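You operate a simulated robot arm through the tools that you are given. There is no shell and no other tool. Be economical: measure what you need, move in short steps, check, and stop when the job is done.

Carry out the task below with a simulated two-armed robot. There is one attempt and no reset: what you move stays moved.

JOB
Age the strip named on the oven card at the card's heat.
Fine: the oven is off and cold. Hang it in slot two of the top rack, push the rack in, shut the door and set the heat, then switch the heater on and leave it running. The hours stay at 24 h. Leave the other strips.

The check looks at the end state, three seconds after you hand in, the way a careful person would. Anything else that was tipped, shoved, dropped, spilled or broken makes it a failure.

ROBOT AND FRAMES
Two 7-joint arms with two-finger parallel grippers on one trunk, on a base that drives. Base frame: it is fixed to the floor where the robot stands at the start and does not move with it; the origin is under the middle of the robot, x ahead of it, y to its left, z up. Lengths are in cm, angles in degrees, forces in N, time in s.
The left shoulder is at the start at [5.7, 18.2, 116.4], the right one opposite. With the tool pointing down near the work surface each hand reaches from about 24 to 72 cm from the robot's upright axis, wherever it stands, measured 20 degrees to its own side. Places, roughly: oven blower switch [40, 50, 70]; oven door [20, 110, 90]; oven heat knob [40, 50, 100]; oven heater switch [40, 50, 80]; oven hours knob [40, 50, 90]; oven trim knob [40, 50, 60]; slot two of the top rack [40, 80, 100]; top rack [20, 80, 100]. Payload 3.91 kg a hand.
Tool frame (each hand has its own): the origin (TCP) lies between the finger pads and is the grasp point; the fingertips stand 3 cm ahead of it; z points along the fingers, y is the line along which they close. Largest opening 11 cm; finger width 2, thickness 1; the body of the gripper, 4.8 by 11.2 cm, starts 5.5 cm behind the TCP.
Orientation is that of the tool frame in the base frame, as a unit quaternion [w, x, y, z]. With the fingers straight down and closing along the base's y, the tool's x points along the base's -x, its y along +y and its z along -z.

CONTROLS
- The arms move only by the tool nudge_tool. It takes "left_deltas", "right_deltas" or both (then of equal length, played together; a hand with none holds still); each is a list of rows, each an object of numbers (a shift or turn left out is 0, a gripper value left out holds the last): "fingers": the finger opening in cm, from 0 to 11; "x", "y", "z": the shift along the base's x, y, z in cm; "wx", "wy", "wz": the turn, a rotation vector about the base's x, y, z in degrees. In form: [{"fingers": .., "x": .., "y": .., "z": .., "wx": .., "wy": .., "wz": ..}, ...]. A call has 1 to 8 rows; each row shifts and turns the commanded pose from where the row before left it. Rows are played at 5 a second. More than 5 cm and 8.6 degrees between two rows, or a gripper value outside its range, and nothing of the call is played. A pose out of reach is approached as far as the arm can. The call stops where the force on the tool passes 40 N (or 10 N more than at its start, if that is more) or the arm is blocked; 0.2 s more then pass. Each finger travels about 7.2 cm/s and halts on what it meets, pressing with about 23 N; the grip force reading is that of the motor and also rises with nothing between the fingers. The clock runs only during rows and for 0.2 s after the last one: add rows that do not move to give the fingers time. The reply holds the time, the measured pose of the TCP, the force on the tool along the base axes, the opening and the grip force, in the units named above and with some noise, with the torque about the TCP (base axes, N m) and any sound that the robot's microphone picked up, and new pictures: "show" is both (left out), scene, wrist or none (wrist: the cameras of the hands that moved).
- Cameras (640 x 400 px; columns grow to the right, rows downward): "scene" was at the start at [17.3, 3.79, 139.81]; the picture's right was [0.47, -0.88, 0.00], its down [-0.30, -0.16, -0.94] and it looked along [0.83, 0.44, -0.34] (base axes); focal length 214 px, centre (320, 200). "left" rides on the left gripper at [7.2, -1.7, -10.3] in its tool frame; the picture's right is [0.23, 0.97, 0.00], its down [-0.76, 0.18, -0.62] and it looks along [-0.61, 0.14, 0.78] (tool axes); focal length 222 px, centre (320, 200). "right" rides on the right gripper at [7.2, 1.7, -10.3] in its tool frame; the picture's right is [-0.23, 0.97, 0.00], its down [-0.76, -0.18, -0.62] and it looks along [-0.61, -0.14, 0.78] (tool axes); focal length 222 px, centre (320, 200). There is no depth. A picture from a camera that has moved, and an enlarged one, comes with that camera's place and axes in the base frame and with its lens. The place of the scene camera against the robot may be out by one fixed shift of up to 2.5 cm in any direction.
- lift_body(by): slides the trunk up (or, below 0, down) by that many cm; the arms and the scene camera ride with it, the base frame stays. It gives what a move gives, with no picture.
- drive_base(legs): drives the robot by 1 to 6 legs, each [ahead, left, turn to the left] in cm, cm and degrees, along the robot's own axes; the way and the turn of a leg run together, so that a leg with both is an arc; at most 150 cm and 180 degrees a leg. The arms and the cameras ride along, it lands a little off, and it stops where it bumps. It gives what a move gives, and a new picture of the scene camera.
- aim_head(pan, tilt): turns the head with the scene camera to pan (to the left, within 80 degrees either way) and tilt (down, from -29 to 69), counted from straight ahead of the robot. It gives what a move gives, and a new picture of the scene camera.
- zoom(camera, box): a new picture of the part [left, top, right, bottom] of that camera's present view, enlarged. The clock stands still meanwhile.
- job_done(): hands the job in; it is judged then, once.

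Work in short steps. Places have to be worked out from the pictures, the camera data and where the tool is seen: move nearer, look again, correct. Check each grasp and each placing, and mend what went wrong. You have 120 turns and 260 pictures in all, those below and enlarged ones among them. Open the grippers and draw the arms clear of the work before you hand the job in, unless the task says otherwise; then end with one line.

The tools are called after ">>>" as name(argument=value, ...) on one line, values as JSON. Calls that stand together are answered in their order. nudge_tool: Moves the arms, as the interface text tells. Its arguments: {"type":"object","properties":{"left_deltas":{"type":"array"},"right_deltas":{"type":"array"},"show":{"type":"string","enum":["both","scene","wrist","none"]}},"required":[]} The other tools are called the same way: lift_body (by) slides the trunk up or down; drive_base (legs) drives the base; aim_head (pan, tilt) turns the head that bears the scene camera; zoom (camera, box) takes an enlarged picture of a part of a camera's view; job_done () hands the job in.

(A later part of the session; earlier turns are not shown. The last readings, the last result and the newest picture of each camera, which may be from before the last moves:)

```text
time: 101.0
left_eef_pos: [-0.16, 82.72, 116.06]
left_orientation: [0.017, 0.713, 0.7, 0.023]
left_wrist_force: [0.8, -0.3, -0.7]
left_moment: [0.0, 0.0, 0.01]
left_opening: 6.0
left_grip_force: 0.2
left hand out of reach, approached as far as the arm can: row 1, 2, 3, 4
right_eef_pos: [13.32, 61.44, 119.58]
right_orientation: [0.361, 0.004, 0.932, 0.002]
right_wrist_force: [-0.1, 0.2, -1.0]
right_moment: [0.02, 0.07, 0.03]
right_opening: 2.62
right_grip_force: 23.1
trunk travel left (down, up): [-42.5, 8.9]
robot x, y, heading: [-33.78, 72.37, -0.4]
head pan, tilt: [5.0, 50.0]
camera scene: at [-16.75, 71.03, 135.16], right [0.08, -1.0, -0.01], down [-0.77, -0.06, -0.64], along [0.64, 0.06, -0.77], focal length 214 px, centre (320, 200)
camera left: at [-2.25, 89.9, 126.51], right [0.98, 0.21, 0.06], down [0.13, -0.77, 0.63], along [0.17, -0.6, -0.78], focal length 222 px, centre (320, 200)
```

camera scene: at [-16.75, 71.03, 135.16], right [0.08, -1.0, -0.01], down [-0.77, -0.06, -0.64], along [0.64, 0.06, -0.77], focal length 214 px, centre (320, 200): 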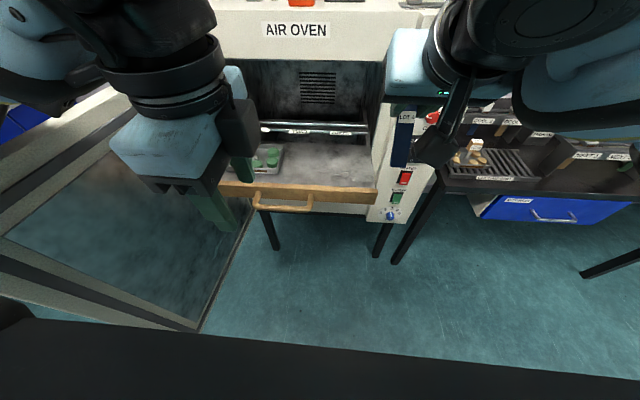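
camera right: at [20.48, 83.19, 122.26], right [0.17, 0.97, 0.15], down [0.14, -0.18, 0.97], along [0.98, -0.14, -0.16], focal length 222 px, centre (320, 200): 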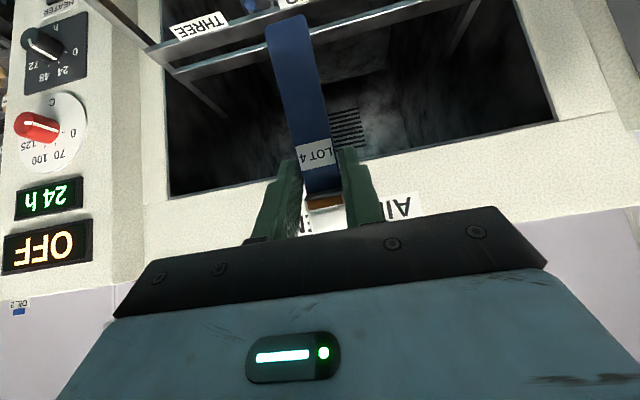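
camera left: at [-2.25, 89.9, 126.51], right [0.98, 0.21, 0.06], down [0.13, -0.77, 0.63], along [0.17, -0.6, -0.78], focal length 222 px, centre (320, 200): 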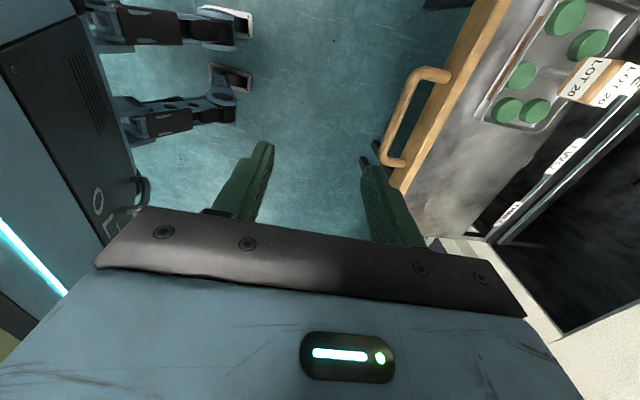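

The 90° roll is at the left wrist's limit. Unrotate it; I'll hook the handle loop with closed fingers instead.

>>> nudge_tool(left_deltas=[{"wz": 8}, {"wz": 8}, {"wz": 8}, {"wz": 8}, {"wz": 8}, {"wz": 8}, {"wz": 8}, {"wz": 8}], show="none")

>>> nudge_tool(left_deltas=[{"wz": 8, "fingers": 0}, {"wz": 8}, {"wz": 8}, {"wz": 3}, {"z": 0}])

```text
time: 102.8
left_eef_pos: [-0.66, 83.79, 115.61]
left_orientation: [0.005, 0.231, 0.973, 0.022]
left_wrist_force: [0.0, 0.6, -0.2]
left_moment: [-0.01, -0.07, -0.03]
left_opening: 5.97
left_grip_force: 0.3
right_eef_pos: [12.87, 62.36, 119.88]
right_orientation: [0.363, 0.0, 0.932, -0.002]
right_wrist_force: [-0.5, -0.1, -0.1]
right_moment: [-0.01, 0.04, 0.01]
right_opening: 2.61
right_grip_force: 22.9
trunk travel left (down, up): [-42.5, 8.9]
robot x, y, heading: [-34.1, 72.36, -0.5]
head pan, tilt: [5.0, 50.0]
```

```text
time: 104.0
left_eef_pos: [-0.52, 83.66, 115.65]
left_orientation: [-0.001, -0.003, 1.0, 0.022]
left_wrist_force: [0.0, -0.3, 0.1]
left_moment: [-0.01, 0.04, 0.02]
left_opening: 0.0
left_grip_force: 22.9
right_eef_pos: [12.89, 62.3, 119.85]
right_orientation: [0.364, 0.001, 0.931, -0.001]
right_wrist_force: [0.0, 0.3, 0.2]
right_moment: [0.0, 0.02, 0.0]
right_opening: 2.61
right_grip_force: 23.2
trunk travel left (down, up): [-42.5, 8.9]
robot x, y, heading: [-34.14, 71.49, -0.5]
head pan, tilt: [5.0, 50.0]
camera scene: at [-17.27, 71.97, 135.22], right [0.08, -1.0, 0.0], down [-0.76, -0.06, -0.64], along [0.64, 0.05, -0.77], focal length 214 px, centre (320, 200)
camera left: at [-7.78, 81.37, 126.02], right [-0.23, 0.97, 0.04], down [0.76, 0.15, 0.63], along [0.61, 0.18, -0.78], focal length 222 px, centre (320, 200)
```

scene: 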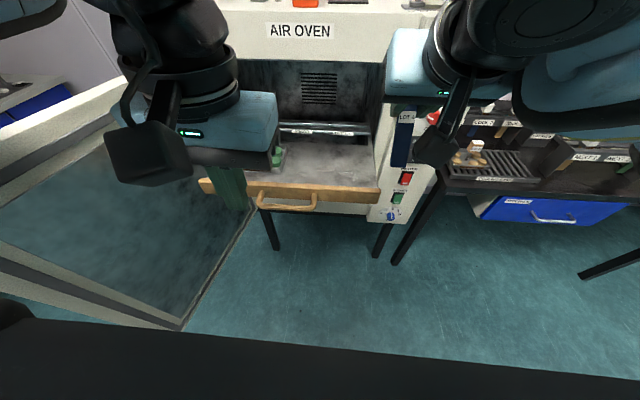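
left: 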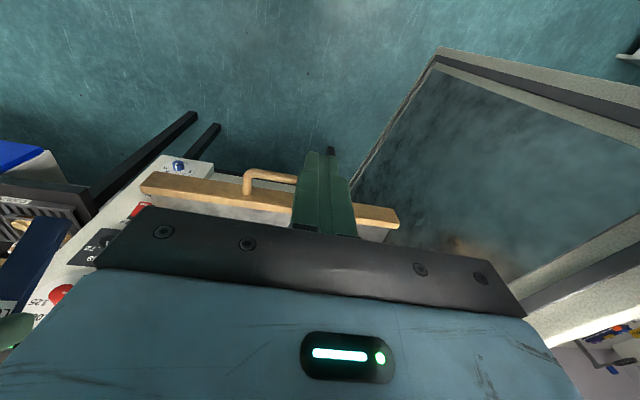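

Freed. Handle loop interior ≈ x 14.6–17.8, y 77–88, z≈94. Move the closed fingers above the interior.

>>> nudge_tool(left_deltas=[{"x": 4}, {"x": 4}, {"x": 4}, {"x": 4, "y": -0.5}, {"z": -4}, {"z": -4}, {"z": -3}, {"z": 0}])

>>> zoom(camera="left", box=[200, 60, 460, 240])

>>> zoom(camera="scene", box=[180, 120, 400, 260])

```text
time: 105.8
left_eef_pos: [11.61, 86.53, 105.26]
left_orientation: [0.0, -0.002, 1.0, 0.022]
left_wrist_force: [-0.2, -0.1, -0.1]
left_moment: [0.03, -0.02, -0.01]
left_opening: 0.0
left_grip_force: 22.9
left hand out of reach, approached as far as the arm can: row 2, 3, 4
right_eef_pos: [12.9, 62.34, 119.9]
right_orientation: [0.364, 0.001, 0.931, 0.0]
right_wrist_force: [-0.1, -0.3, 0.0]
right_moment: [-0.01, -0.02, 0.01]
right_opening: 2.62
right_grip_force: 23.0
trunk travel left (down, up): [-42.5, 8.9]
robot x, y, heading: [-33.91, 71.63, -0.3]
head pan, tilt: [5.0, 50.0]
camera scene: at [-17.3, 71.95, 135.23], right [0.08, -1.0, 0.0], down [-0.76, -0.06, -0.64], along [0.64, 0.05, -0.77], focal length 214 px, centre (320, 200)
camera left: at [4.54, 84.25, 115.63], right [-0.23, 0.97, 0.04], down [0.76, 0.15, 0.63], along [0.61, 0.18, -0.77], focal length 222 px, centre (320, 200)
```

scene: 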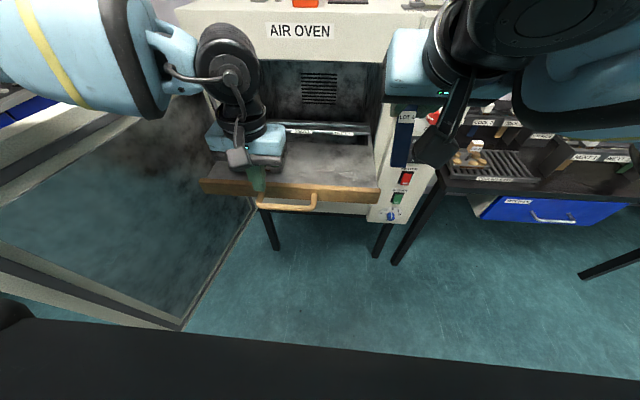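
left: 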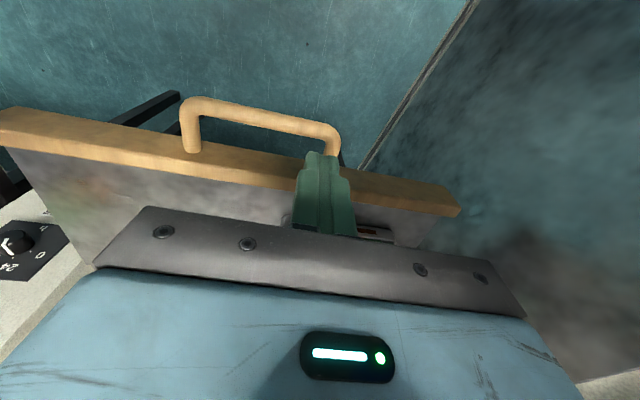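

```text
2.22 times, centred on (330, 150) of left
camera zoom: at [4.54, 84.25, 115.63], right [-0.23, 0.97, 0.04], down [0.76, 0.15, 0.63], along [0.61, 0.18, -0.77], focal length 494 px, centre (298, 311)
```

zoom: 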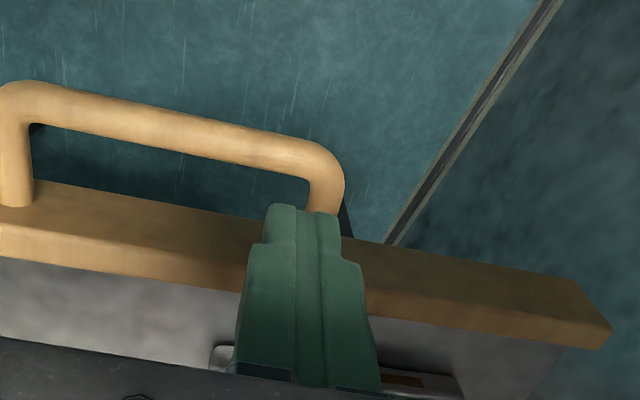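

```text
2.86 times, centred on (290, 190) of scene
camera zoom: at [-17.3, 71.95, 135.23], right [0.08, -1.0, 0.0], down [-0.76, -0.06, -0.64], along [0.64, 0.05, -0.77], focal length 613 px, centre (406, 229)
```

zoom: 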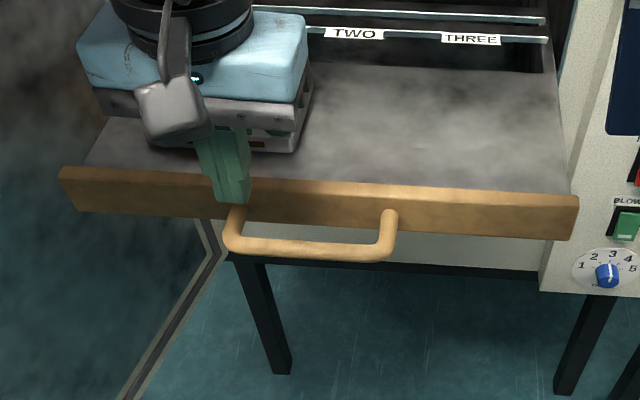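

Loop interior is only ~2.3 cm deep, tight for a hooked finger. I retry the −90° rotation at this lower, freer posture to pinch the bar instead.

>>> nudge_tool(left_deltas=[{"wz": -8, "z": 1, "fingers": 5}, {"wz": -8, "z": 1}, {"wz": -8}, {"wz": -8}, {"wz": -8}, {"wz": -8}, {"wz": -8}, {"wz": -8}], show="none")

>>> nudge_tool(left_deltas=[{"wz": -8}, {"wz": -8}, {"wz": -8}, {"y": -1, "wz": -2}, {"z": 0}])

```text
time: 107.6
left_eef_pos: [12.06, 86.36, 107.02]
left_orientation: [0.011, 0.529, 0.848, 0.019]
left_wrist_force: [0.1, 0.3, -0.9]
left_moment: [-0.02, 0.02, 0.0]
left_opening: 5.02
left_grip_force: 0.1
right_eef_pos: [13.03, 62.46, 119.91]
right_orientation: [0.363, 0.001, 0.932, -0.001]
right_wrist_force: [1.2, -0.1, -0.1]
right_moment: [-0.01, 0.02, 0.01]
right_opening: 2.6
right_grip_force: 23.2
trunk travel left (down, up): [-42.5, 8.9]
robot x, y, heading: [-34.04, 72.12, -0.2]
head pan, tilt: [5.0, 50.0]
```

```text
time: 108.3
left_eef_pos: [5.81, 83.17, 115.65]
left_orientation: [0.096, 0.628, 0.766, 0.093]
left_wrist_force: [-0.3, 1.1, -0.1]
left_moment: [-0.06, -0.03, 0.0]
left_opening: 5.0
left_grip_force: 0.1
left hand out of reach, approached as far as the arm can: row 1, 2, 3
right_eef_pos: [10.95, 61.46, 120.81]
right_orientation: [0.373, 0.001, 0.928, 0.004]
right_wrist_force: [-0.1, 0.7, -0.5]
right_moment: [-0.06, 0.04, -0.04]
right_opening: 2.59
right_grip_force: 23.0
trunk travel left (down, up): [-42.5, 8.9]
robot x, y, heading: [-34.15, 72.18, -0.3]
head pan, tilt: [5.0, 50.0]
stopped in row 3 (left hand): the arm was blocked; the commanded pose is now the measured one
camera scene: at [-19.48, 70.95, 135.71], right [0.09, -1.0, -0.01], down [-0.75, -0.06, -0.65], along [0.65, 0.06, -0.76], focal length 214 px, centre (320, 200)
camera left: at [0.06, 89.62, 125.08], right [0.88, 0.41, 0.25], down [0.15, -0.73, 0.67], along [0.46, -0.55, -0.7], focal length 222 px, centre (320, 200)
```

scene: 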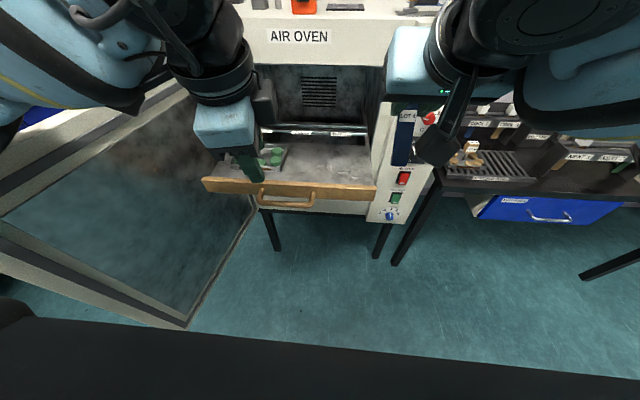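
left: 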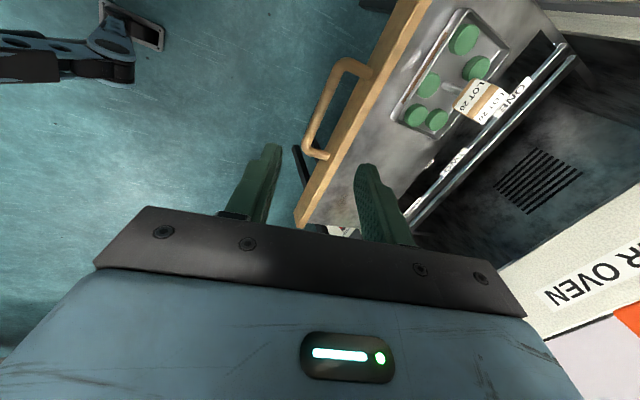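

Rotation past −65° is a hard limit. Loop depth re-measured at 2.5–3.2 cm versus a 2 cm finger, so hooking is feasible. Unrotate and close the fingers.

>>> nudge_tool(left_deltas=[{"wz": 8, "fingers": 0}, {"wz": 8}, {"wz": 8}, {"wz": 8}, {"wz": 8}, {"wz": 8}, {"wz": 8}, {"wz": 8}], show="none")

```text
time: 110.1
left_eef_pos: [8.17, 87.33, 113.04]
left_orientation: [0.026, 0.127, 0.986, 0.101]
left_wrist_force: [-0.9, 1.5, 0.8]
left_moment: [-0.02, 0.0, -0.03]
left_opening: 0.03
left_grip_force: 22.8
left hand out of reach, approached as far as the arm can: row 3, 4, 7, 8
right_eef_pos: [12.77, 62.2, 119.83]
right_orientation: [0.364, 0.002, 0.931, -0.001]
right_wrist_force: [0.6, 0.5, -1.0]
right_moment: [0.04, 0.03, -0.01]
right_opening: 2.58
right_grip_force: 23.6
trunk travel left (down, up): [-42.5, 8.9]
robot x, y, heading: [-34.23, 71.93, -0.7]
head pan, tilt: [5.0, 50.0]
```

Level the hand (−11.6°, 3°, 14.6°) and lower a little.

>>> nudge_tool(left_deltas=[{"z": -3}, {"wx": -4, "wy": 1, "wz": 5, "z": -1}, {"wx": -4, "wy": 1, "wz": 5, "z": -1}, {"wx": -3.6, "wy": 1, "wz": 4.6, "x": 1}, {"x": 2}, {"z": 0}])

```text
time: 111.5
left_eef_pos: [11.21, 87.22, 108.13]
left_orientation: [0.001, 0.0, 1.0, -0.001]
left_wrist_force: [-0.9, -0.9, -0.3]
left_moment: [0.01, -0.01, 0.02]
left_opening: 0.0
left_grip_force: 23.2
right_eef_pos: [12.8, 62.17, 119.85]
right_orientation: [0.365, 0.001, 0.931, -0.001]
right_wrist_force: [0.1, 0.5, -0.2]
right_moment: [0.02, 0.04, -0.01]
right_opening: 2.61
right_grip_force: 22.8
trunk travel left (down, up): [-42.5, 8.9]
robot x, y, heading: [-34.37, 71.96, -0.5]
head pan, tilt: [5.0, 50.0]
camera scene: at [-17.37, 71.9, 135.23], right [0.08, -1.0, 0.0], down [-0.76, -0.06, -0.64], along [0.64, 0.05, -0.77], focal length 214 px, centre (320, 200)
camera left: at [3.88, 85.54, 118.58], right [-0.23, 0.97, 0.0], down [0.76, 0.18, 0.62], along [0.61, 0.14, -0.78], focal length 222 px, centre (320, 200)
```

scene: 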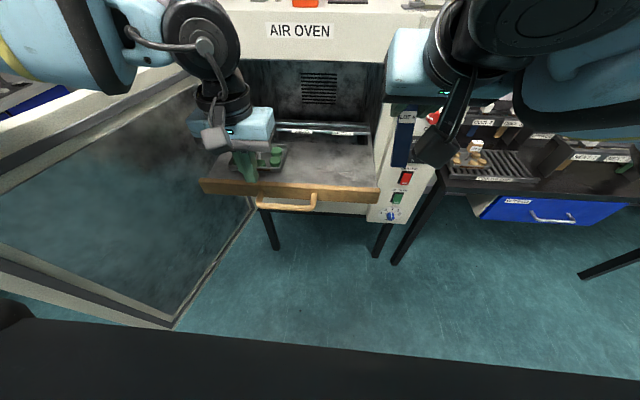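
left: 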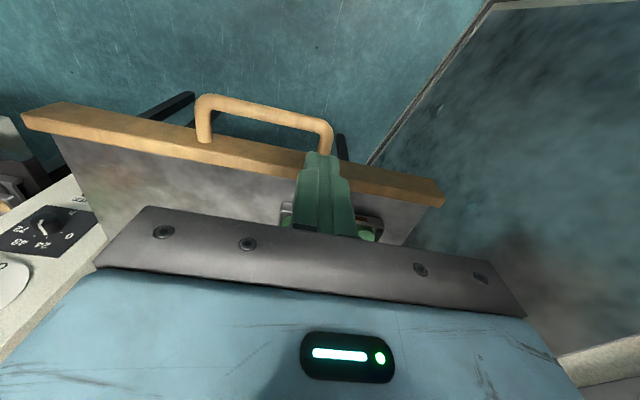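

Handle bar ≈ x 12.7, board ≈ 16.4. Move to (14.8, 84) and lower to just above.

>>> nudge_tool(left_deltas=[{"x": 1.8, "y": -1.6}, {"x": 1.8, "y": -1.6}, {"z": -3}, {"z": -3}, {"z": -2}, {"z": 0}], show="wrist")

>>> zoom(camera="left", box=[240, 60, 420, 200])

>>> zoom(camera="scene", box=[210, 140, 350, 240])

```text
time: 112.9
left_eef_pos: [13.97, 85.15, 100.16]
left_orientation: [0.001, 0.001, 1.0, -0.001]
left_wrist_force: [0.2, 0.0, -0.1]
left_moment: [0.02, -0.02, 0.01]
left_opening: 0.0
left_grip_force: 22.9
left hand out of reach, approached as far as the arm can: row 2
right_eef_pos: [12.79, 62.23, 119.86]
right_orientation: [0.364, 0.002, 0.932, -0.001]
right_wrist_force: [-0.3, 0.2, -0.9]
right_moment: [0.03, 0.05, 0.02]
right_opening: 2.65
right_grip_force: 23.3
trunk travel left (down, up): [-42.5, 8.9]
robot x, y, heading: [-33.97, 71.93, -0.3]
head pan, tilt: [5.0, 50.0]
camera left: at [6.68, 83.43, 110.51], right [-0.23, 0.97, 0.0], down [0.76, 0.18, 0.62], along [0.61, 0.14, -0.78], focal length 222 px, centre (320, 200)
```

left: 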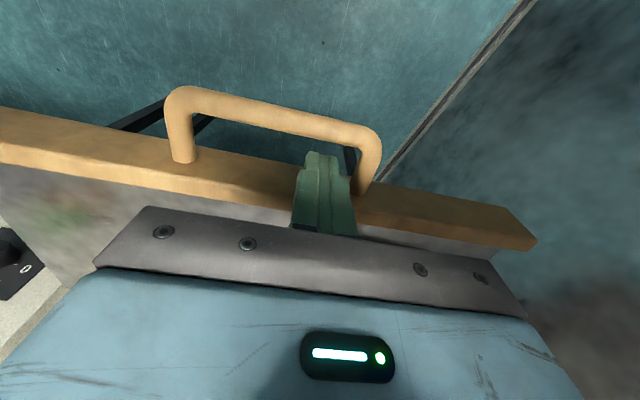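

```text
2.86 times, centred on (330, 130) of left
camera zoom: at [6.68, 83.43, 110.51], right [-0.23, 0.97, 0.0], down [0.76, 0.18, 0.62], along [0.61, 0.14, -0.78], focal length 635 px, centre (291, 400)
```

zoom: 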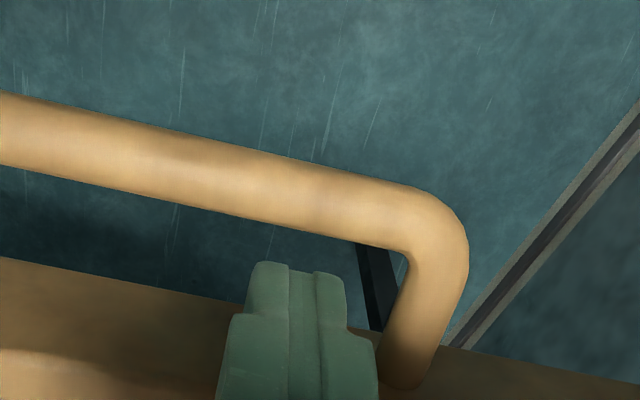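

```text
4.00 times, centred on (280, 190) of scene
camera zoom: at [-17.34, 71.86, 135.22], right [0.08, -1.0, 0.0], down [-0.76, -0.06, -0.64], along [0.64, 0.05, -0.77], focal length 858 px, centre (480, 240)
```

zoom: 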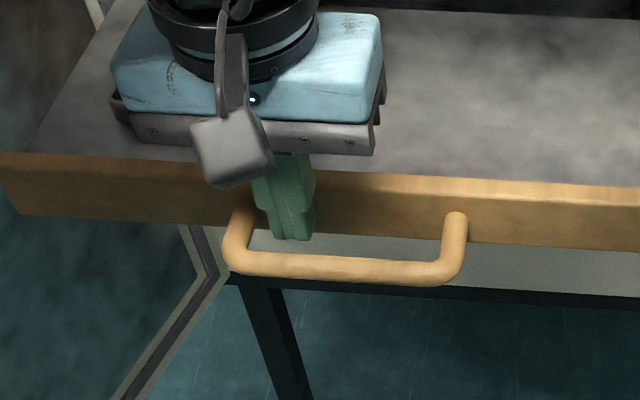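

Actually the band's upper edge is the board's bottom edge; the face is at x≈17.8, so the loop interior is ~4 cm. Move +1.6 x and lower 5.5 cm into the loop.

>>> nudge_tool(left_deltas=[{"x": 1.6, "y": -0.5}, {"z": -2}, {"z": -2}, {"z": -1.5}, {"z": 0}])

>>> zoom(camera="left", box=[240, 60, 420, 200])

```text
time: 113.4
left_eef_pos: [14.99, 83.33, 100.81]
left_orientation: [0.01, 0.007, 1.0, -0.012]
left_wrist_force: [-0.5, -12.7, 38.5]
left_moment: [-0.25, 0.36, -0.28]
left_opening: 0.0
left_grip_force: 22.9
left hand out of reach, approached as far as the arm can: row 1
right_eef_pos: [12.18, 60.77, 119.75]
right_orientation: [0.365, 0.007, 0.931, 0.0]
right_wrist_force: [-0.2, -0.6, 0.3]
right_moment: [0.01, 0.02, 0.02]
right_opening: 2.61
right_grip_force: 22.8
trunk travel left (down, up): [-42.5, 8.9]
robot x, y, heading: [-34.75, 71.89, -0.4]
head pan, tilt: [5.0, 50.0]
stopped in row 2 (left hand): the force on the tool passed its limit at 463 N (the readings are from after the stop); the commanded pose is now the measured one
camera scene: at [-18.02, 70.72, 135.19], right [0.08, -1.0, -0.01], down [-0.76, -0.06, -0.65], along [0.64, 0.05, -0.76], focal length 214 px, centre (320, 200)
camera left: at [7.43, 81.88, 111.16], right [-0.21, 0.98, -0.03], down [0.75, 0.18, 0.63], along [0.62, 0.11, -0.77], focal length 222 px, centre (320, 200)
```

scene: 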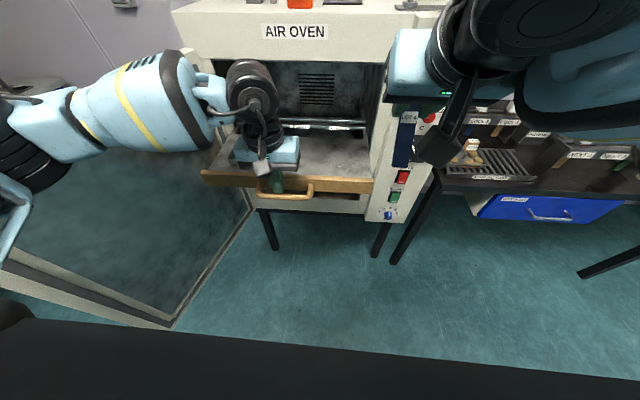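
left: 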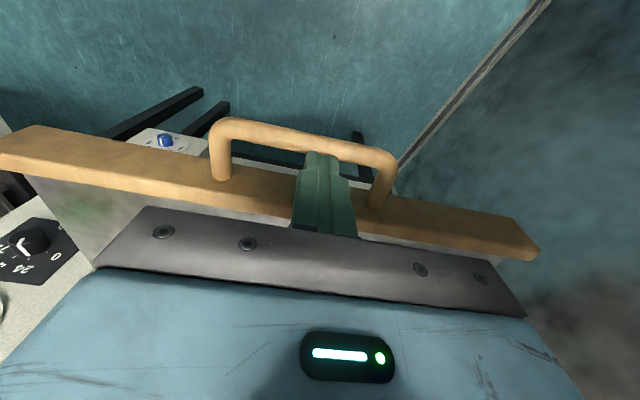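

```text
2.86 times, centred on (330, 130) of left
camera zoom: at [7.43, 81.88, 111.16], right [-0.21, 0.98, -0.03], down [0.75, 0.18, 0.63], along [0.62, 0.11, -0.77], focal length 635 px, centre (291, 400)
```

zoom: 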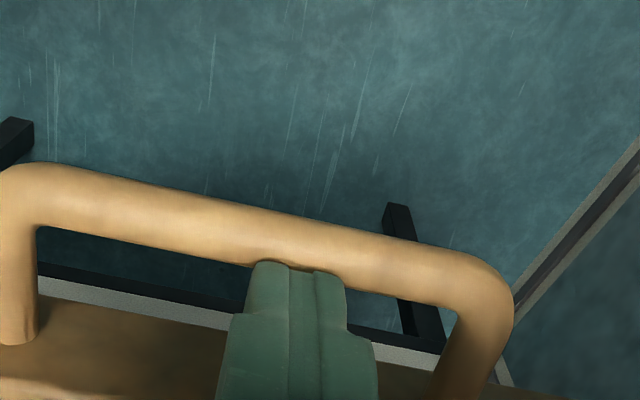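

A hard contact stopped the move. Check the rack, tray and handle closely.

>>> zoom(camera="scene", box=[180, 100, 400, 240])

>>> nudge_tool(left_deltas=[{"z": 1}, {"z": 2}, {"z": 2}, {"z": 0}], show="both")

```text
2.86 times, centred on (290, 170) of scene
camera zoom: at [-18.02, 70.72, 135.19], right [0.08, -1.0, -0.01], down [-0.76, -0.06, -0.65], along [0.64, 0.05, -0.76], focal length 613 px, centre (406, 286)
```

zoom: 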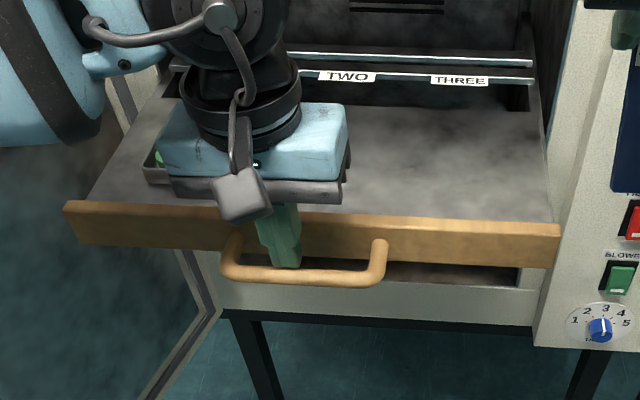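

```text
time: 114.4
left_eef_pos: [15.17, 83.71, 105.05]
left_orientation: [0.003, 0.006, 1.0, -0.005]
left_wrist_force: [0.7, -0.7, 0.6]
left_moment: [0.0, 0.02, 0.01]
left_opening: 0.02
left_grip_force: 22.8
left hand out of reach, approached as far as the arm can: row 3
right_eef_pos: [12.67, 60.67, 119.71]
right_orientation: [0.364, 0.006, 0.931, 0.001]
right_wrist_force: [-0.5, -0.6, -0.1]
right_moment: [0.03, 0.03, 0.02]
right_opening: 2.63
right_grip_force: 23.0
trunk travel left (down, up): [-42.5, 8.9]
robot x, y, heading: [-33.77, 71.62, -0.4]
head pan, tilt: [5.0, 50.0]
camera scene: at [-17.6, 70.51, 135.22], right [0.08, -1.0, -0.01], down [-0.76, -0.05, -0.64], along [0.64, 0.06, -0.76], focal length 214 px, centre (320, 200)
camera left: at [7.93, 82.16, 115.49], right [-0.22, 0.98, -0.01], down [0.76, 0.17, 0.63], along [0.61, 0.13, -0.78], focal length 222 px, centre (320, 200)
```

scene: 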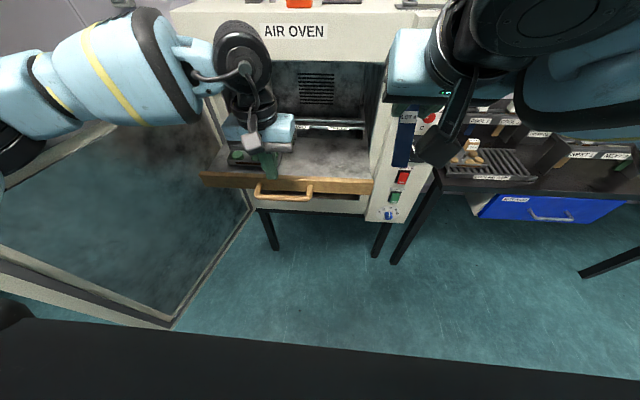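
left: 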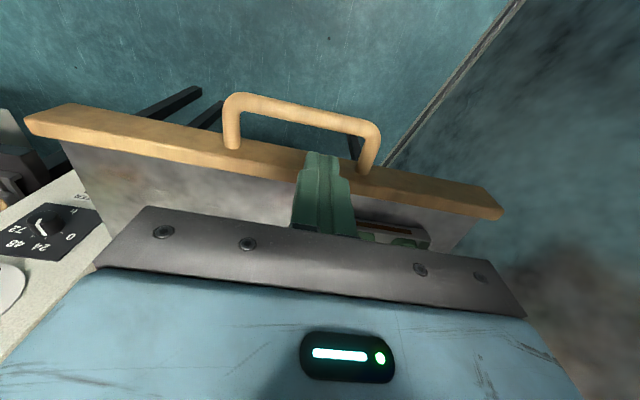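

The handle sits at z≈96, x≈14.1, and the finger came down on the bar. The left arm's sideways reach is limited, so I'll use the base: drive forward ~2 cm, lower the finger into the loop, then drive back to pull the rack out.

>>> drive_base(legs=[[2, 0, 0]])

>>> zoom(camera="left", box=[200, 60, 440, 200])

```text
time: 115.2
left_eef_pos: [16.92, 83.6, 105.74]
left_orientation: [0.011, 0.005, 1.0, -0.005]
left_wrist_force: [0.2, -0.1, 1.0]
left_moment: [0.04, 0.03, 0.01]
left_opening: 0.01
left_grip_force: 23.4
right_eef_pos: [13.99, 60.37, 120.08]
right_orientation: [0.366, 0.007, 0.93, 0.004]
right_wrist_force: [-0.1, 0.1, -0.8]
right_moment: [0.0, 0.03, -0.01]
right_opening: 2.62
right_grip_force: 23.2
trunk travel left (down, up): [-42.5, 8.9]
robot x, y, heading: [-31.93, 72.03, -0.8]
head pan, tilt: [5.0, 50.0]
camera scene: at [-16.26, 70.18, 135.37], right [0.08, -1.0, -0.01], down [-0.76, -0.05, -0.65], along [0.65, 0.06, -0.76], focal length 214 px, centre (320, 200)
```

scene: 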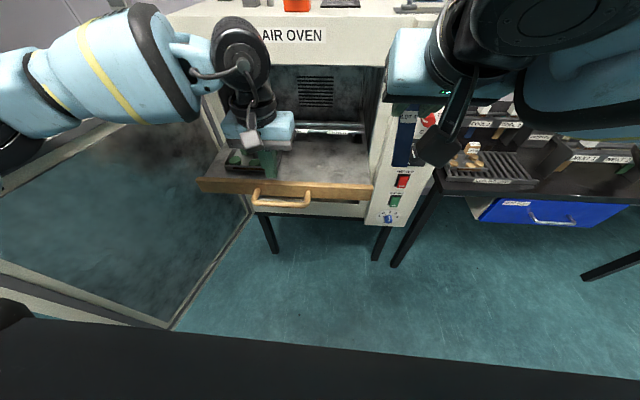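

```text
2.67 times, centred on (320, 130) of left
camera zoom: at [9.4, 81.93, 116.09], right [-0.22, 0.98, -0.01], down [0.75, 0.18, 0.64], along [0.62, 0.13, -0.77], focal length 592 px, centre (320, 387)
```

zoom: 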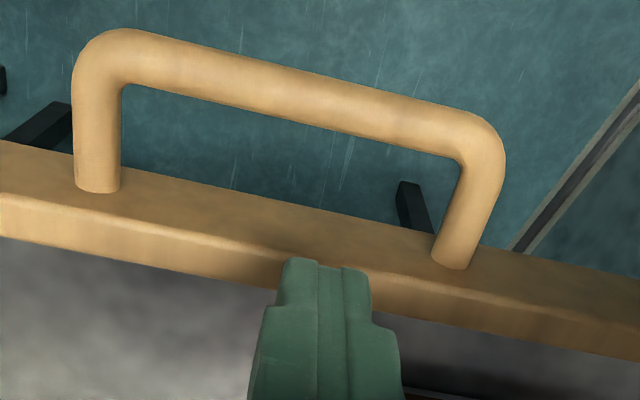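

Finger (x 15.9–17.9) is now within the loop interior (≈15–18.7). Lower it 9.5 cm.

>>> nudge_tool(left_deltas=[{"z": -2}, {"z": -2}, {"z": -2}, {"z": -1.5}, {"z": -1}, {"z": -1}, {"z": 0}], show="wrist")

```text
time: 115.8
left_eef_pos: [17.68, 84.81, 102.21]
left_orientation: [0.016, 0.003, 1.0, -0.016]
left_wrist_force: [-1.7, 7.3, 10.0]
left_moment: [0.27, 0.0, 0.04]
left_opening: 0.03
left_grip_force: 22.5
right_eef_pos: [14.7, 61.72, 119.74]
right_orientation: [0.363, 0.004, 0.932, -0.003]
right_wrist_force: [-0.6, -0.4, -0.3]
right_moment: [0.02, 0.0, 0.0]
right_opening: 2.6
right_grip_force: 22.6
trunk travel left (down, up): [-42.5, 8.9]
robot x, y, heading: [-32.13, 71.78, -0.5]
head pan, tilt: [5.0, 50.0]
stopped in row 3 (left hand): the force on the tool passed its limit at 51 N (the readings are from after the stop); the commanded pose is now the measured one
camera left: at [10.1, 83.36, 112.46], right [-0.22, 0.97, -0.04], down [0.74, 0.19, 0.64], along [0.63, 0.11, -0.77], focal length 222 px, centre (320, 200)
```

left: 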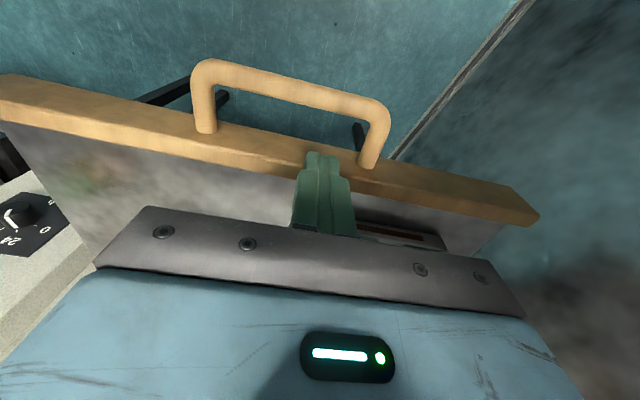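

The tip touched the board's top (z≈99), so the handle is at z≈97 and the loop interior x≈14.5–18.2. Shift −1.4 x and lower again.

>>> nudge_tool(left_deltas=[{"z": 1.5}, {"x": -1.4, "y": -0.5}, {"z": -1.5}, {"z": -1.5}, {"z": -1.5}, {"z": -1.5}, {"z": 0}], show="wrist")

```text
time: 117.4
left_eef_pos: [16.38, 83.66, 98.17]
left_orientation: [0.018, 0.005, 1.0, -0.014]
left_wrist_force: [-0.3, 0.0, 0.5]
left_moment: [-0.02, -0.03, -0.01]
left_opening: 0.01
left_grip_force: 23.1
right_eef_pos: [14.54, 61.21, 120.0]
right_orientation: [0.366, 0.005, 0.931, -0.001]
right_wrist_force: [0.3, 0.9, -0.6]
right_moment: [0.0, 0.01, 0.02]
right_opening: 2.61
right_grip_force: 22.9
trunk travel left (down, up): [-42.5, 8.9]
robot x, y, heading: [-32.06, 71.45, -0.5]
head pan, tilt: [5.0, 50.0]
camera left: at [8.67, 82.28, 108.31], right [-0.22, 0.98, -0.04], down [0.74, 0.19, 0.65], along [0.64, 0.11, -0.76], focal length 222 px, centre (320, 200)
```

left: 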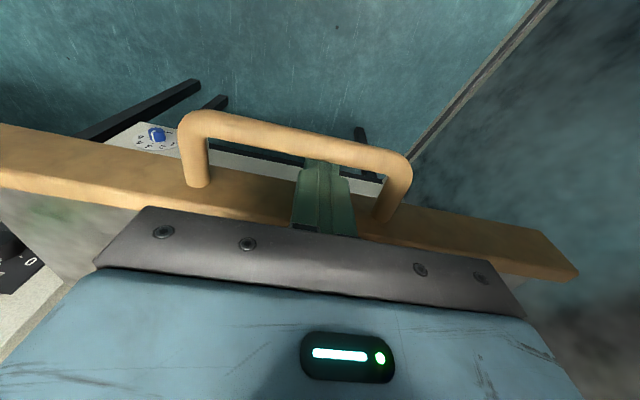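

The finger is inside the loop. Lower 1 cm more and drive back 7 cm to pull the rack out.

>>> nudge_tool(left_deltas=[{"z": -1}, {"z": 0}], show="none")

>>> drive_base(legs=[[-7, 0, 0]])

```text
time: 118.0
left_eef_pos: [16.33, 83.22, 97.72]
left_orientation: [0.026, 0.007, 1.0, -0.012]
left_wrist_force: [0.6, 0.5, 0.7]
left_moment: [0.0, 0.01, 0.01]
left_opening: 0.0
left_grip_force: 22.7
right_eef_pos: [14.52, 60.72, 120.08]
right_orientation: [0.365, 0.007, 0.931, 0.001]
right_wrist_force: [-0.3, -0.3, -0.8]
right_moment: [-0.01, -0.03, -0.01]
right_opening: 2.58
right_grip_force: 23.5
trunk travel left (down, up): [-42.5, 8.9]
robot x, y, heading: [-32.03, 71.68, -0.5]
head pan, tilt: [5.0, 50.0]
```

```text
time: 119.2
left_eef_pos: [9.57, 83.52, 96.46]
left_orientation: [0.025, 0.002, 0.999, -0.02]
left_wrist_force: [-0.8, -0.9, -0.4]
left_moment: [0.01, 0.02, 0.01]
left_opening: 0.0
left_grip_force: 23.1
right_eef_pos: [7.49, 61.51, 119.8]
right_orientation: [0.363, 0.004, 0.932, -0.002]
right_wrist_force: [-0.2, -0.6, -0.8]
right_moment: [-0.01, -0.01, 0.02]
right_opening: 2.64
right_grip_force: 22.9
trunk travel left (down, up): [-42.5, 8.9]
robot x, y, heading: [-39.31, 71.41, -0.6]
head pan, tilt: [5.0, 50.0]
stopped in leg 1: the force on the tool passed its limit at 74 N (the readings are from after the stop); the commanded pose is now the measured one
camera scene: at [-22.66, 71.26, 135.2], right [0.08, -1.0, 0.0], down [-0.76, -0.06, -0.64], along [0.64, 0.05, -0.76], focal length 214 px, centre (320, 200)
```

scene: 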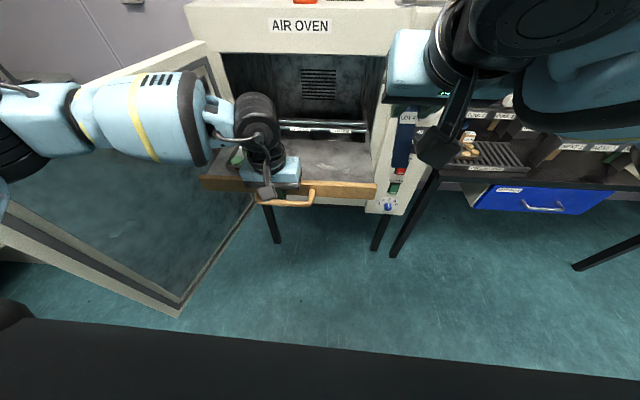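

Rack appears pulled to its stop (finger moved 6.8 cm). Free the finger, raise the left hand and move it aside.

>>> nudge_tool(left_deltas=[{"x": 0.8}, {"z": 3}, {"z": 4}, {"z": 4}, {"z": 4}, {"y": 4, "x": -2}, {"y": 4, "x": -2}, {"y": 4, "x": -2}], show="none")

>>> aim_head(pan=0, tilt=42)

```text
time: 121.0
left_eef_pos: [4.16, 97.03, 110.48]
left_orientation: [0.025, 0.002, 0.999, -0.022]
left_wrist_force: [0.4, 0.1, -0.5]
left_moment: [-0.02, 0.0, -0.01]
left_opening: 0.0
left_grip_force: 23.5
left hand out of reach, approached as far as the arm can: row 4
right_eef_pos: [7.59, 61.97, 119.86]
right_orientation: [0.365, 0.002, 0.931, -0.002]
right_wrist_force: [0.7, 1.1, -0.1]
right_moment: [-0.01, 0.01, 0.01]
right_opening: 2.63
right_grip_force: 23.2
trunk travel left (down, up): [-42.5, 8.9]
robot x, y, heading: [-38.83, 71.63, -0.4]
head pan, tilt: [5.0, 50.0]
```

```text
time: 121.6
left_eef_pos: [4.37, 96.81, 110.45]
left_orientation: [0.025, 0.002, 0.999, -0.021]
left_wrist_force: [0.5, 0.3, -0.2]
left_moment: [0.01, -0.02, 0.0]
left_opening: 0.0
left_grip_force: 22.7
right_eef_pos: [7.73, 61.86, 119.82]
right_orientation: [0.363, 0.003, 0.932, -0.003]
right_wrist_force: [-0.5, -0.2, -0.7]
right_moment: [0.01, 0.03, 0.0]
right_opening: 2.6
right_grip_force: 23.0
trunk travel left (down, up): [-42.5, 8.9]
robot x, y, heading: [-39.3, 71.78, -0.3]
head pan, tilt: [0.0, 42.0]
camera scene: at [-21.75, 70.94, 136.34], right [-0.01, -1.0, 0.0], down [-0.67, 0.0, -0.74], along [0.74, -0.01, -0.67], focal length 214 px, centre (320, 200)
```

scene: 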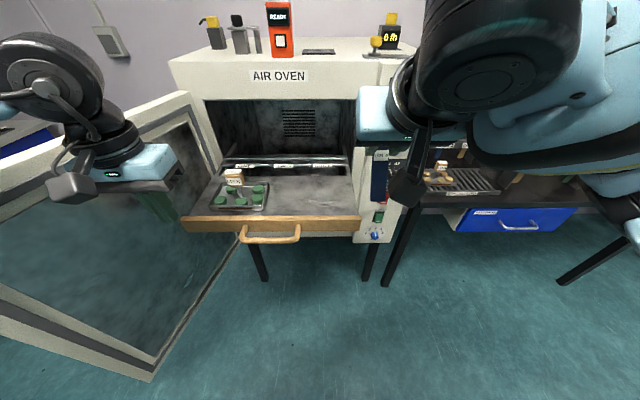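

Rack is out, tray upright. Pull the left hand back, then drive to the hanging position again.

>>> nudge_tool(left_deltas=[{"x": -4, "z": 1}, {"x": -4, "z": 1}, {"x": -4, "y": 1, "z": 1}, {"x": -2, "y": 2}], show="none")

>>> drive_base(legs=[[0, 4.5, 0], [14.5, 0, 0]])

>>> nudge_tool(right_deltas=[{"x": 1, "y": 3.5}, {"x": 1.5, "y": 3.5}, {"x": 2, "y": 3.5}, {"x": 2, "y": 3.5}, {"x": 2, "y": 2.5}, {"z": 0}], show="both")

```text
time: 122.6
left_eef_pos: [-9.85, 99.87, 113.08]
left_orientation: [0.025, 0.002, 0.999, -0.021]
left_wrist_force: [0.6, 0.4, 0.4]
left_moment: [0.0, -0.01, 0.0]
left_opening: 0.0
left_grip_force: 22.8
right_eef_pos: [7.66, 61.9, 119.97]
right_orientation: [0.364, 0.002, 0.931, -0.002]
right_wrist_force: [0.2, 0.0, -0.6]
right_moment: [0.0, 0.0, -0.01]
right_opening: 2.62
right_grip_force: 23.4
trunk travel left (down, up): [-42.5, 8.9]
robot x, y, heading: [-39.2, 71.93, -0.3]
head pan, tilt: [0.0, 42.0]
```

```text
time: 124.7
left_eef_pos: [4.6, 104.23, 113.26]
left_orientation: [0.025, 0.001, 0.999, -0.021]
left_wrist_force: [1.0, -0.3, -0.3]
left_moment: [0.01, -0.02, -0.03]
left_opening: 0.01
left_grip_force: 23.1
right_eef_pos: [22.1, 66.25, 119.79]
right_orientation: [0.364, 0.002, 0.931, -0.001]
right_wrist_force: [1.0, 0.0, -1.0]
right_moment: [0.0, 0.01, -0.02]
right_opening: 2.59
right_grip_force: 22.8
trunk travel left (down, up): [-42.5, 8.9]
robot x, y, heading: [-24.3, 75.94, -0.3]
head pan, tilt: [0.0, 42.0]
camera scene: at [-7.33, 75.45, 136.35], right [-0.01, -1.0, 0.0], down [-0.67, 0.0, -0.74], along [0.74, 0.0, -0.67], focal length 214 px, centre (320, 200)
```

scene: 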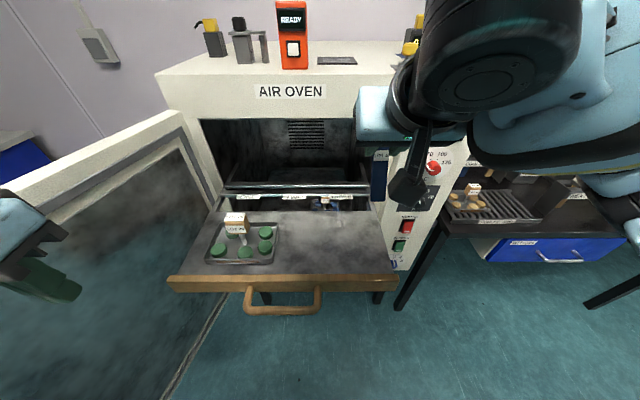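

```text
time: 126.1
left_eef_pos: [4.56, 104.17, 113.34]
left_orientation: [0.025, 0.001, 0.999, -0.022]
left_wrist_force: [0.3, 0.5, 0.3]
left_moment: [0.01, 0.02, -0.02]
left_opening: 0.01
left_grip_force: 23.0
right_eef_pos: [30.46, 82.76, 119.73]
right_orientation: [0.365, 0.001, 0.931, -0.001]
right_wrist_force: [0.1, -0.5, -0.4]
right_moment: [0.04, 0.05, 0.01]
right_opening: 2.58
right_grip_force: 23.0
trunk travel left (down, up): [-42.5, 8.9]
robot x, y, heading: [-24.44, 76.35, -0.0]
head pan, tilt: [0.0, 42.0]
camera scene: at [-7.36, 75.4, 136.35], right [-0.01, -1.0, 0.0], down [-0.67, 0.0, -0.74], along [0.74, 0.0, -0.67], focal length 214 px, centre (320, 200)
camera right: at [18.2, 84.49, 122.44], right [0.17, 0.97, 0.15], down [0.14, -0.18, 0.97], along [0.98, -0.15, -0.16], focal length 222 px, centre (320, 200)
```

scene: 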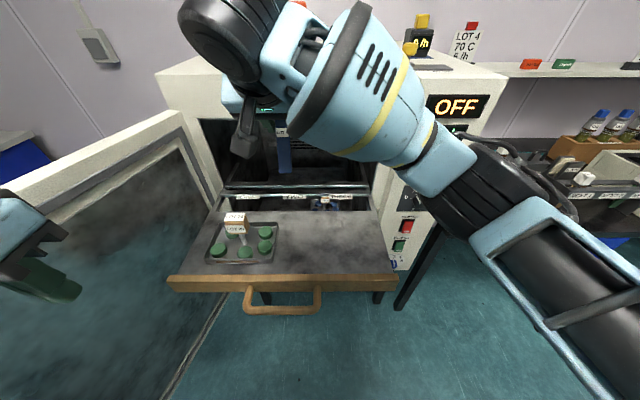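
right: 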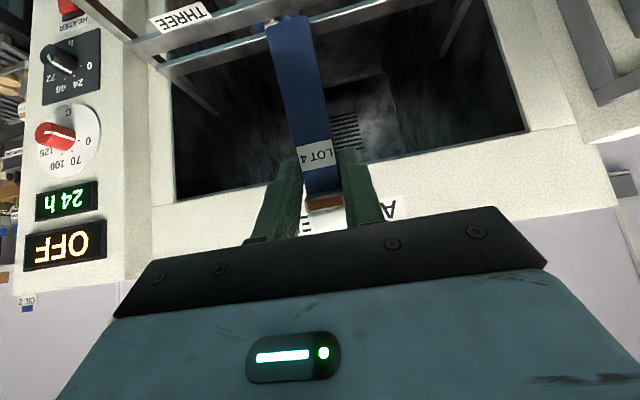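

Zoom on the slot and strip end to compute the alignment.

>>> zoom(camera="scene", box=[240, 130, 340, 210])

```text
5.00 times, centred on (290, 170) of scene
camera zoom: at [-7.36, 75.4, 136.35], right [-0.01, -1.0, 0.0], down [-0.67, 0.0, -0.74], along [0.74, 0.0, -0.67], focal length 1072 px, centre (470, 350)
```

zoom: 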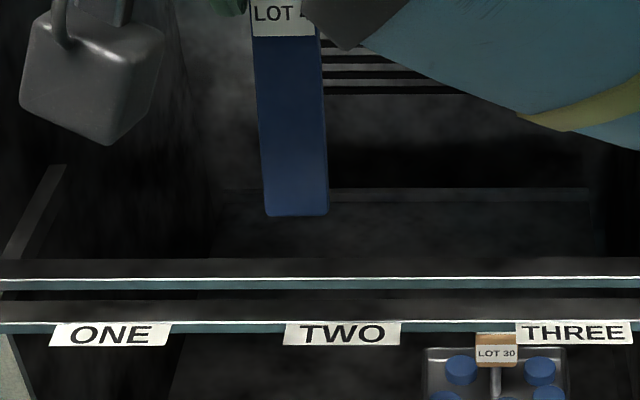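

Slot gap ≈ x 38.3–40.1 (centre 39.2), y 83; strip end ≈ TCP + (−1.5, 0, −9.7). Move to hover just short of the gap.

>>> nudge_tool(right_deltas=[{"x": 3, "z": -3}, {"x": 3, "z": -3}, {"x": 3, "y": 0.2, "z": -3}, {"z": 0}], show="none")

>>> zoom(camera="right", box=[240, 0, 400, 100])

>>> zoom(camera="scene", box=[265, 160, 325, 200])

```text
time: 127.1
left_eef_pos: [4.52, 104.17, 113.22]
left_orientation: [0.025, 0.002, 0.999, -0.021]
left_wrist_force: [-0.1, 0.1, 0.5]
left_moment: [0.03, -0.02, -0.02]
left_opening: 0.0
left_grip_force: 22.7
right_eef_pos: [39.6, 82.98, 111.08]
right_orientation: [0.364, 0.002, 0.931, -0.002]
right_wrist_force: [1.0, -0.2, -1.1]
right_moment: [-0.02, 0.04, -0.05]
right_opening: 2.42
right_grip_force: 22.4
trunk travel left (down, up): [-42.5, 8.9]
robot x, y, heading: [-25.01, 76.07, -0.5]
head pan, tilt: [0.0, 42.0]
```

```text
4.00 times, centred on (320, 50) of right
camera zoom: at [27.24, 84.79, 113.67], right [0.17, 0.97, 0.15], down [0.14, -0.18, 0.97], along [0.98, -0.15, -0.16], focal length 888 px, centre (320, 800)
```

zoom: 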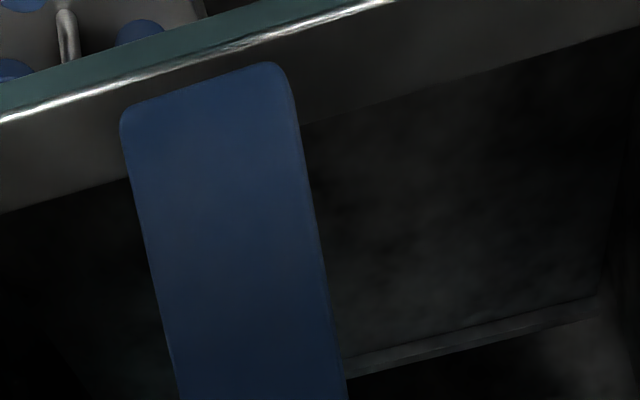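

```text
10.00 times, centred on (295, 180) of scene
camera zoom: at [-7.38, 75.42, 136.36], right [-0.01, -1.0, 0.0], down [-0.67, 0.0, -0.74], along [0.74, 0.0, -0.67], focal length 2145 px, centre (570, 400)
```

zoom: 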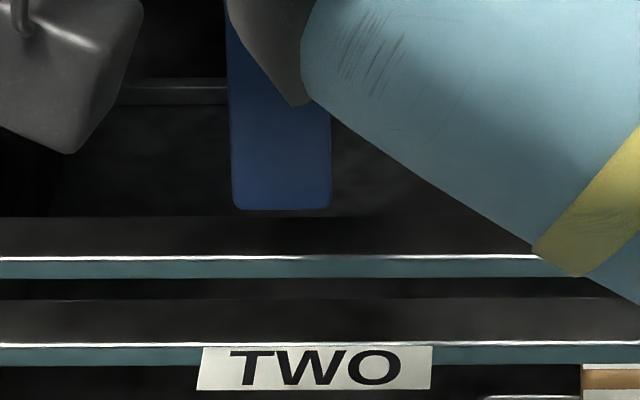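

Joint solve: strip end is 4.2 cm above the bars and needs +2.1 x, −0.6 y. Apply and lower 3 cm, then verify.

>>> nudge_tool(right_deltas=[{"x": 2.1, "y": -0.6}, {"z": -1.5}, {"z": -1.5}, {"z": 0}], show="none")

>>> zoom(camera="right", box=[240, 0, 400, 100])

>>> zoom(camera="scene", box=[265, 160, 325, 200])

```text
time: 128.1
left_eef_pos: [4.51, 104.24, 113.33]
left_orientation: [0.026, 0.001, 0.999, -0.021]
left_wrist_force: [-0.1, 0.1, 0.2]
left_moment: [0.01, -0.01, -0.01]
left_opening: 0.03
left_grip_force: 22.4
right_eef_pos: [41.63, 82.42, 107.89]
right_orientation: [0.364, 0.003, 0.932, -0.002]
right_wrist_force: [-0.1, -0.3, -0.8]
right_moment: [0.03, 0.03, 0.01]
right_opening: 2.45
right_grip_force: 22.7
trunk travel left (down, up): [-42.5, 8.9]
robot x, y, heading: [-25.02, 76.22, -0.2]
head pan, tilt: [0.0, 42.0]
```

```text
4.00 times, centred on (320, 50) of right
camera zoom: at [29.34, 84.21, 110.52], right [0.17, 0.97, 0.15], down [0.14, -0.18, 0.97], along [0.98, -0.15, -0.16], focal length 888 px, centre (320, 800)
```

zoom: 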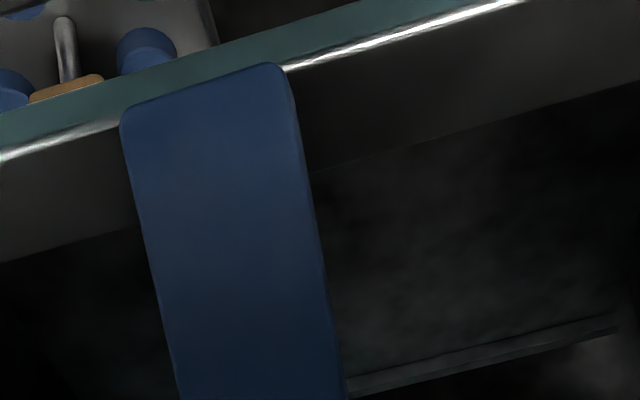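

```text
10.00 times, centred on (295, 180) of scene
camera zoom: at [-7.35, 75.45, 136.35], right [-0.01, -1.0, 0.0], down [-0.67, 0.0, -0.74], along [0.74, 0.0, -0.67], focal length 2145 px, centre (570, 400)
```

zoom: 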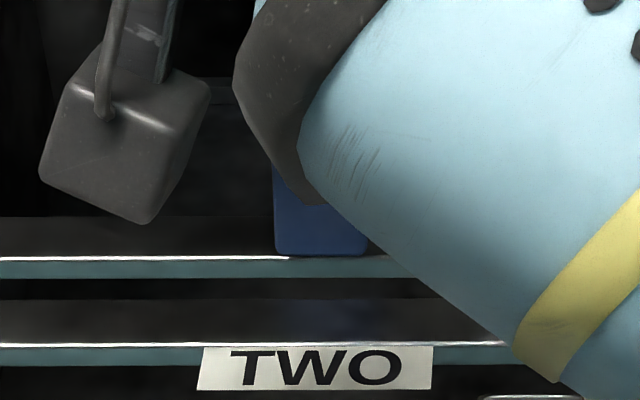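

Solved: strip end 1.0 cm above bars and centred in the gap. Descend 4 cm.

>>> nudge_tool(right_deltas=[{"z": -1}, {"z": -1, "x": -0.1}, {"z": -1, "x": -0.1}, {"z": -1, "x": -0.1}, {"z": 0}], show="wrist")

```text
time: 129.3
left_eef_pos: [4.39, 104.24, 113.31]
left_orientation: [0.025, 0.001, 0.999, -0.022]
left_wrist_force: [-0.4, 0.2, 0.2]
left_moment: [-0.02, 0.04, 0.01]
left_opening: 0.0
left_grip_force: 22.6
right_eef_pos: [41.35, 82.41, 103.84]
right_orientation: [0.364, 0.001, 0.931, -0.002]
right_wrist_force: [-0.1, 0.3, -0.6]
right_moment: [-0.02, 0.03, 0.0]
right_opening: 2.39
right_grip_force: 23.5
trunk travel left (down, up): [-42.5, 8.9]
robot x, y, heading: [-24.74, 75.92, -0.3]
head pan, tilt: [0.0, 42.0]
camera right: at [29.11, 84.14, 106.48], right [0.17, 0.97, 0.15], down [0.14, -0.18, 0.97], along [0.98, -0.15, -0.16], focal length 222 px, centre (320, 200)
```

right: 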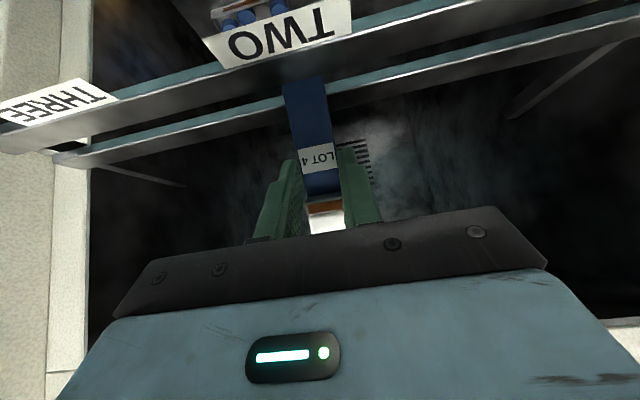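

Strip is in the gap with no force. Check elbow clearance from the rack's front corner before lowering more.

>>> zoom(camera="scene", box=[160, 160, 480, 360])

```text
2.00 times, centred on (320, 260) of scene
camera zoom: at [-7.34, 75.45, 136.34], right [-0.01, -1.0, 0.0], down [-0.67, 0.0, -0.74], along [0.74, 0.0, -0.67], focal length 429 px, centre (320, 80)
```

zoom: 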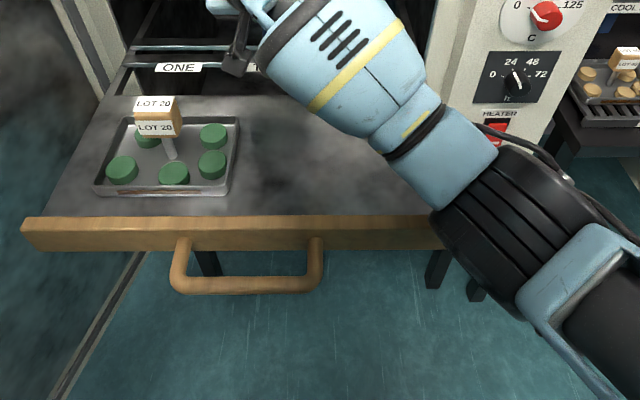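

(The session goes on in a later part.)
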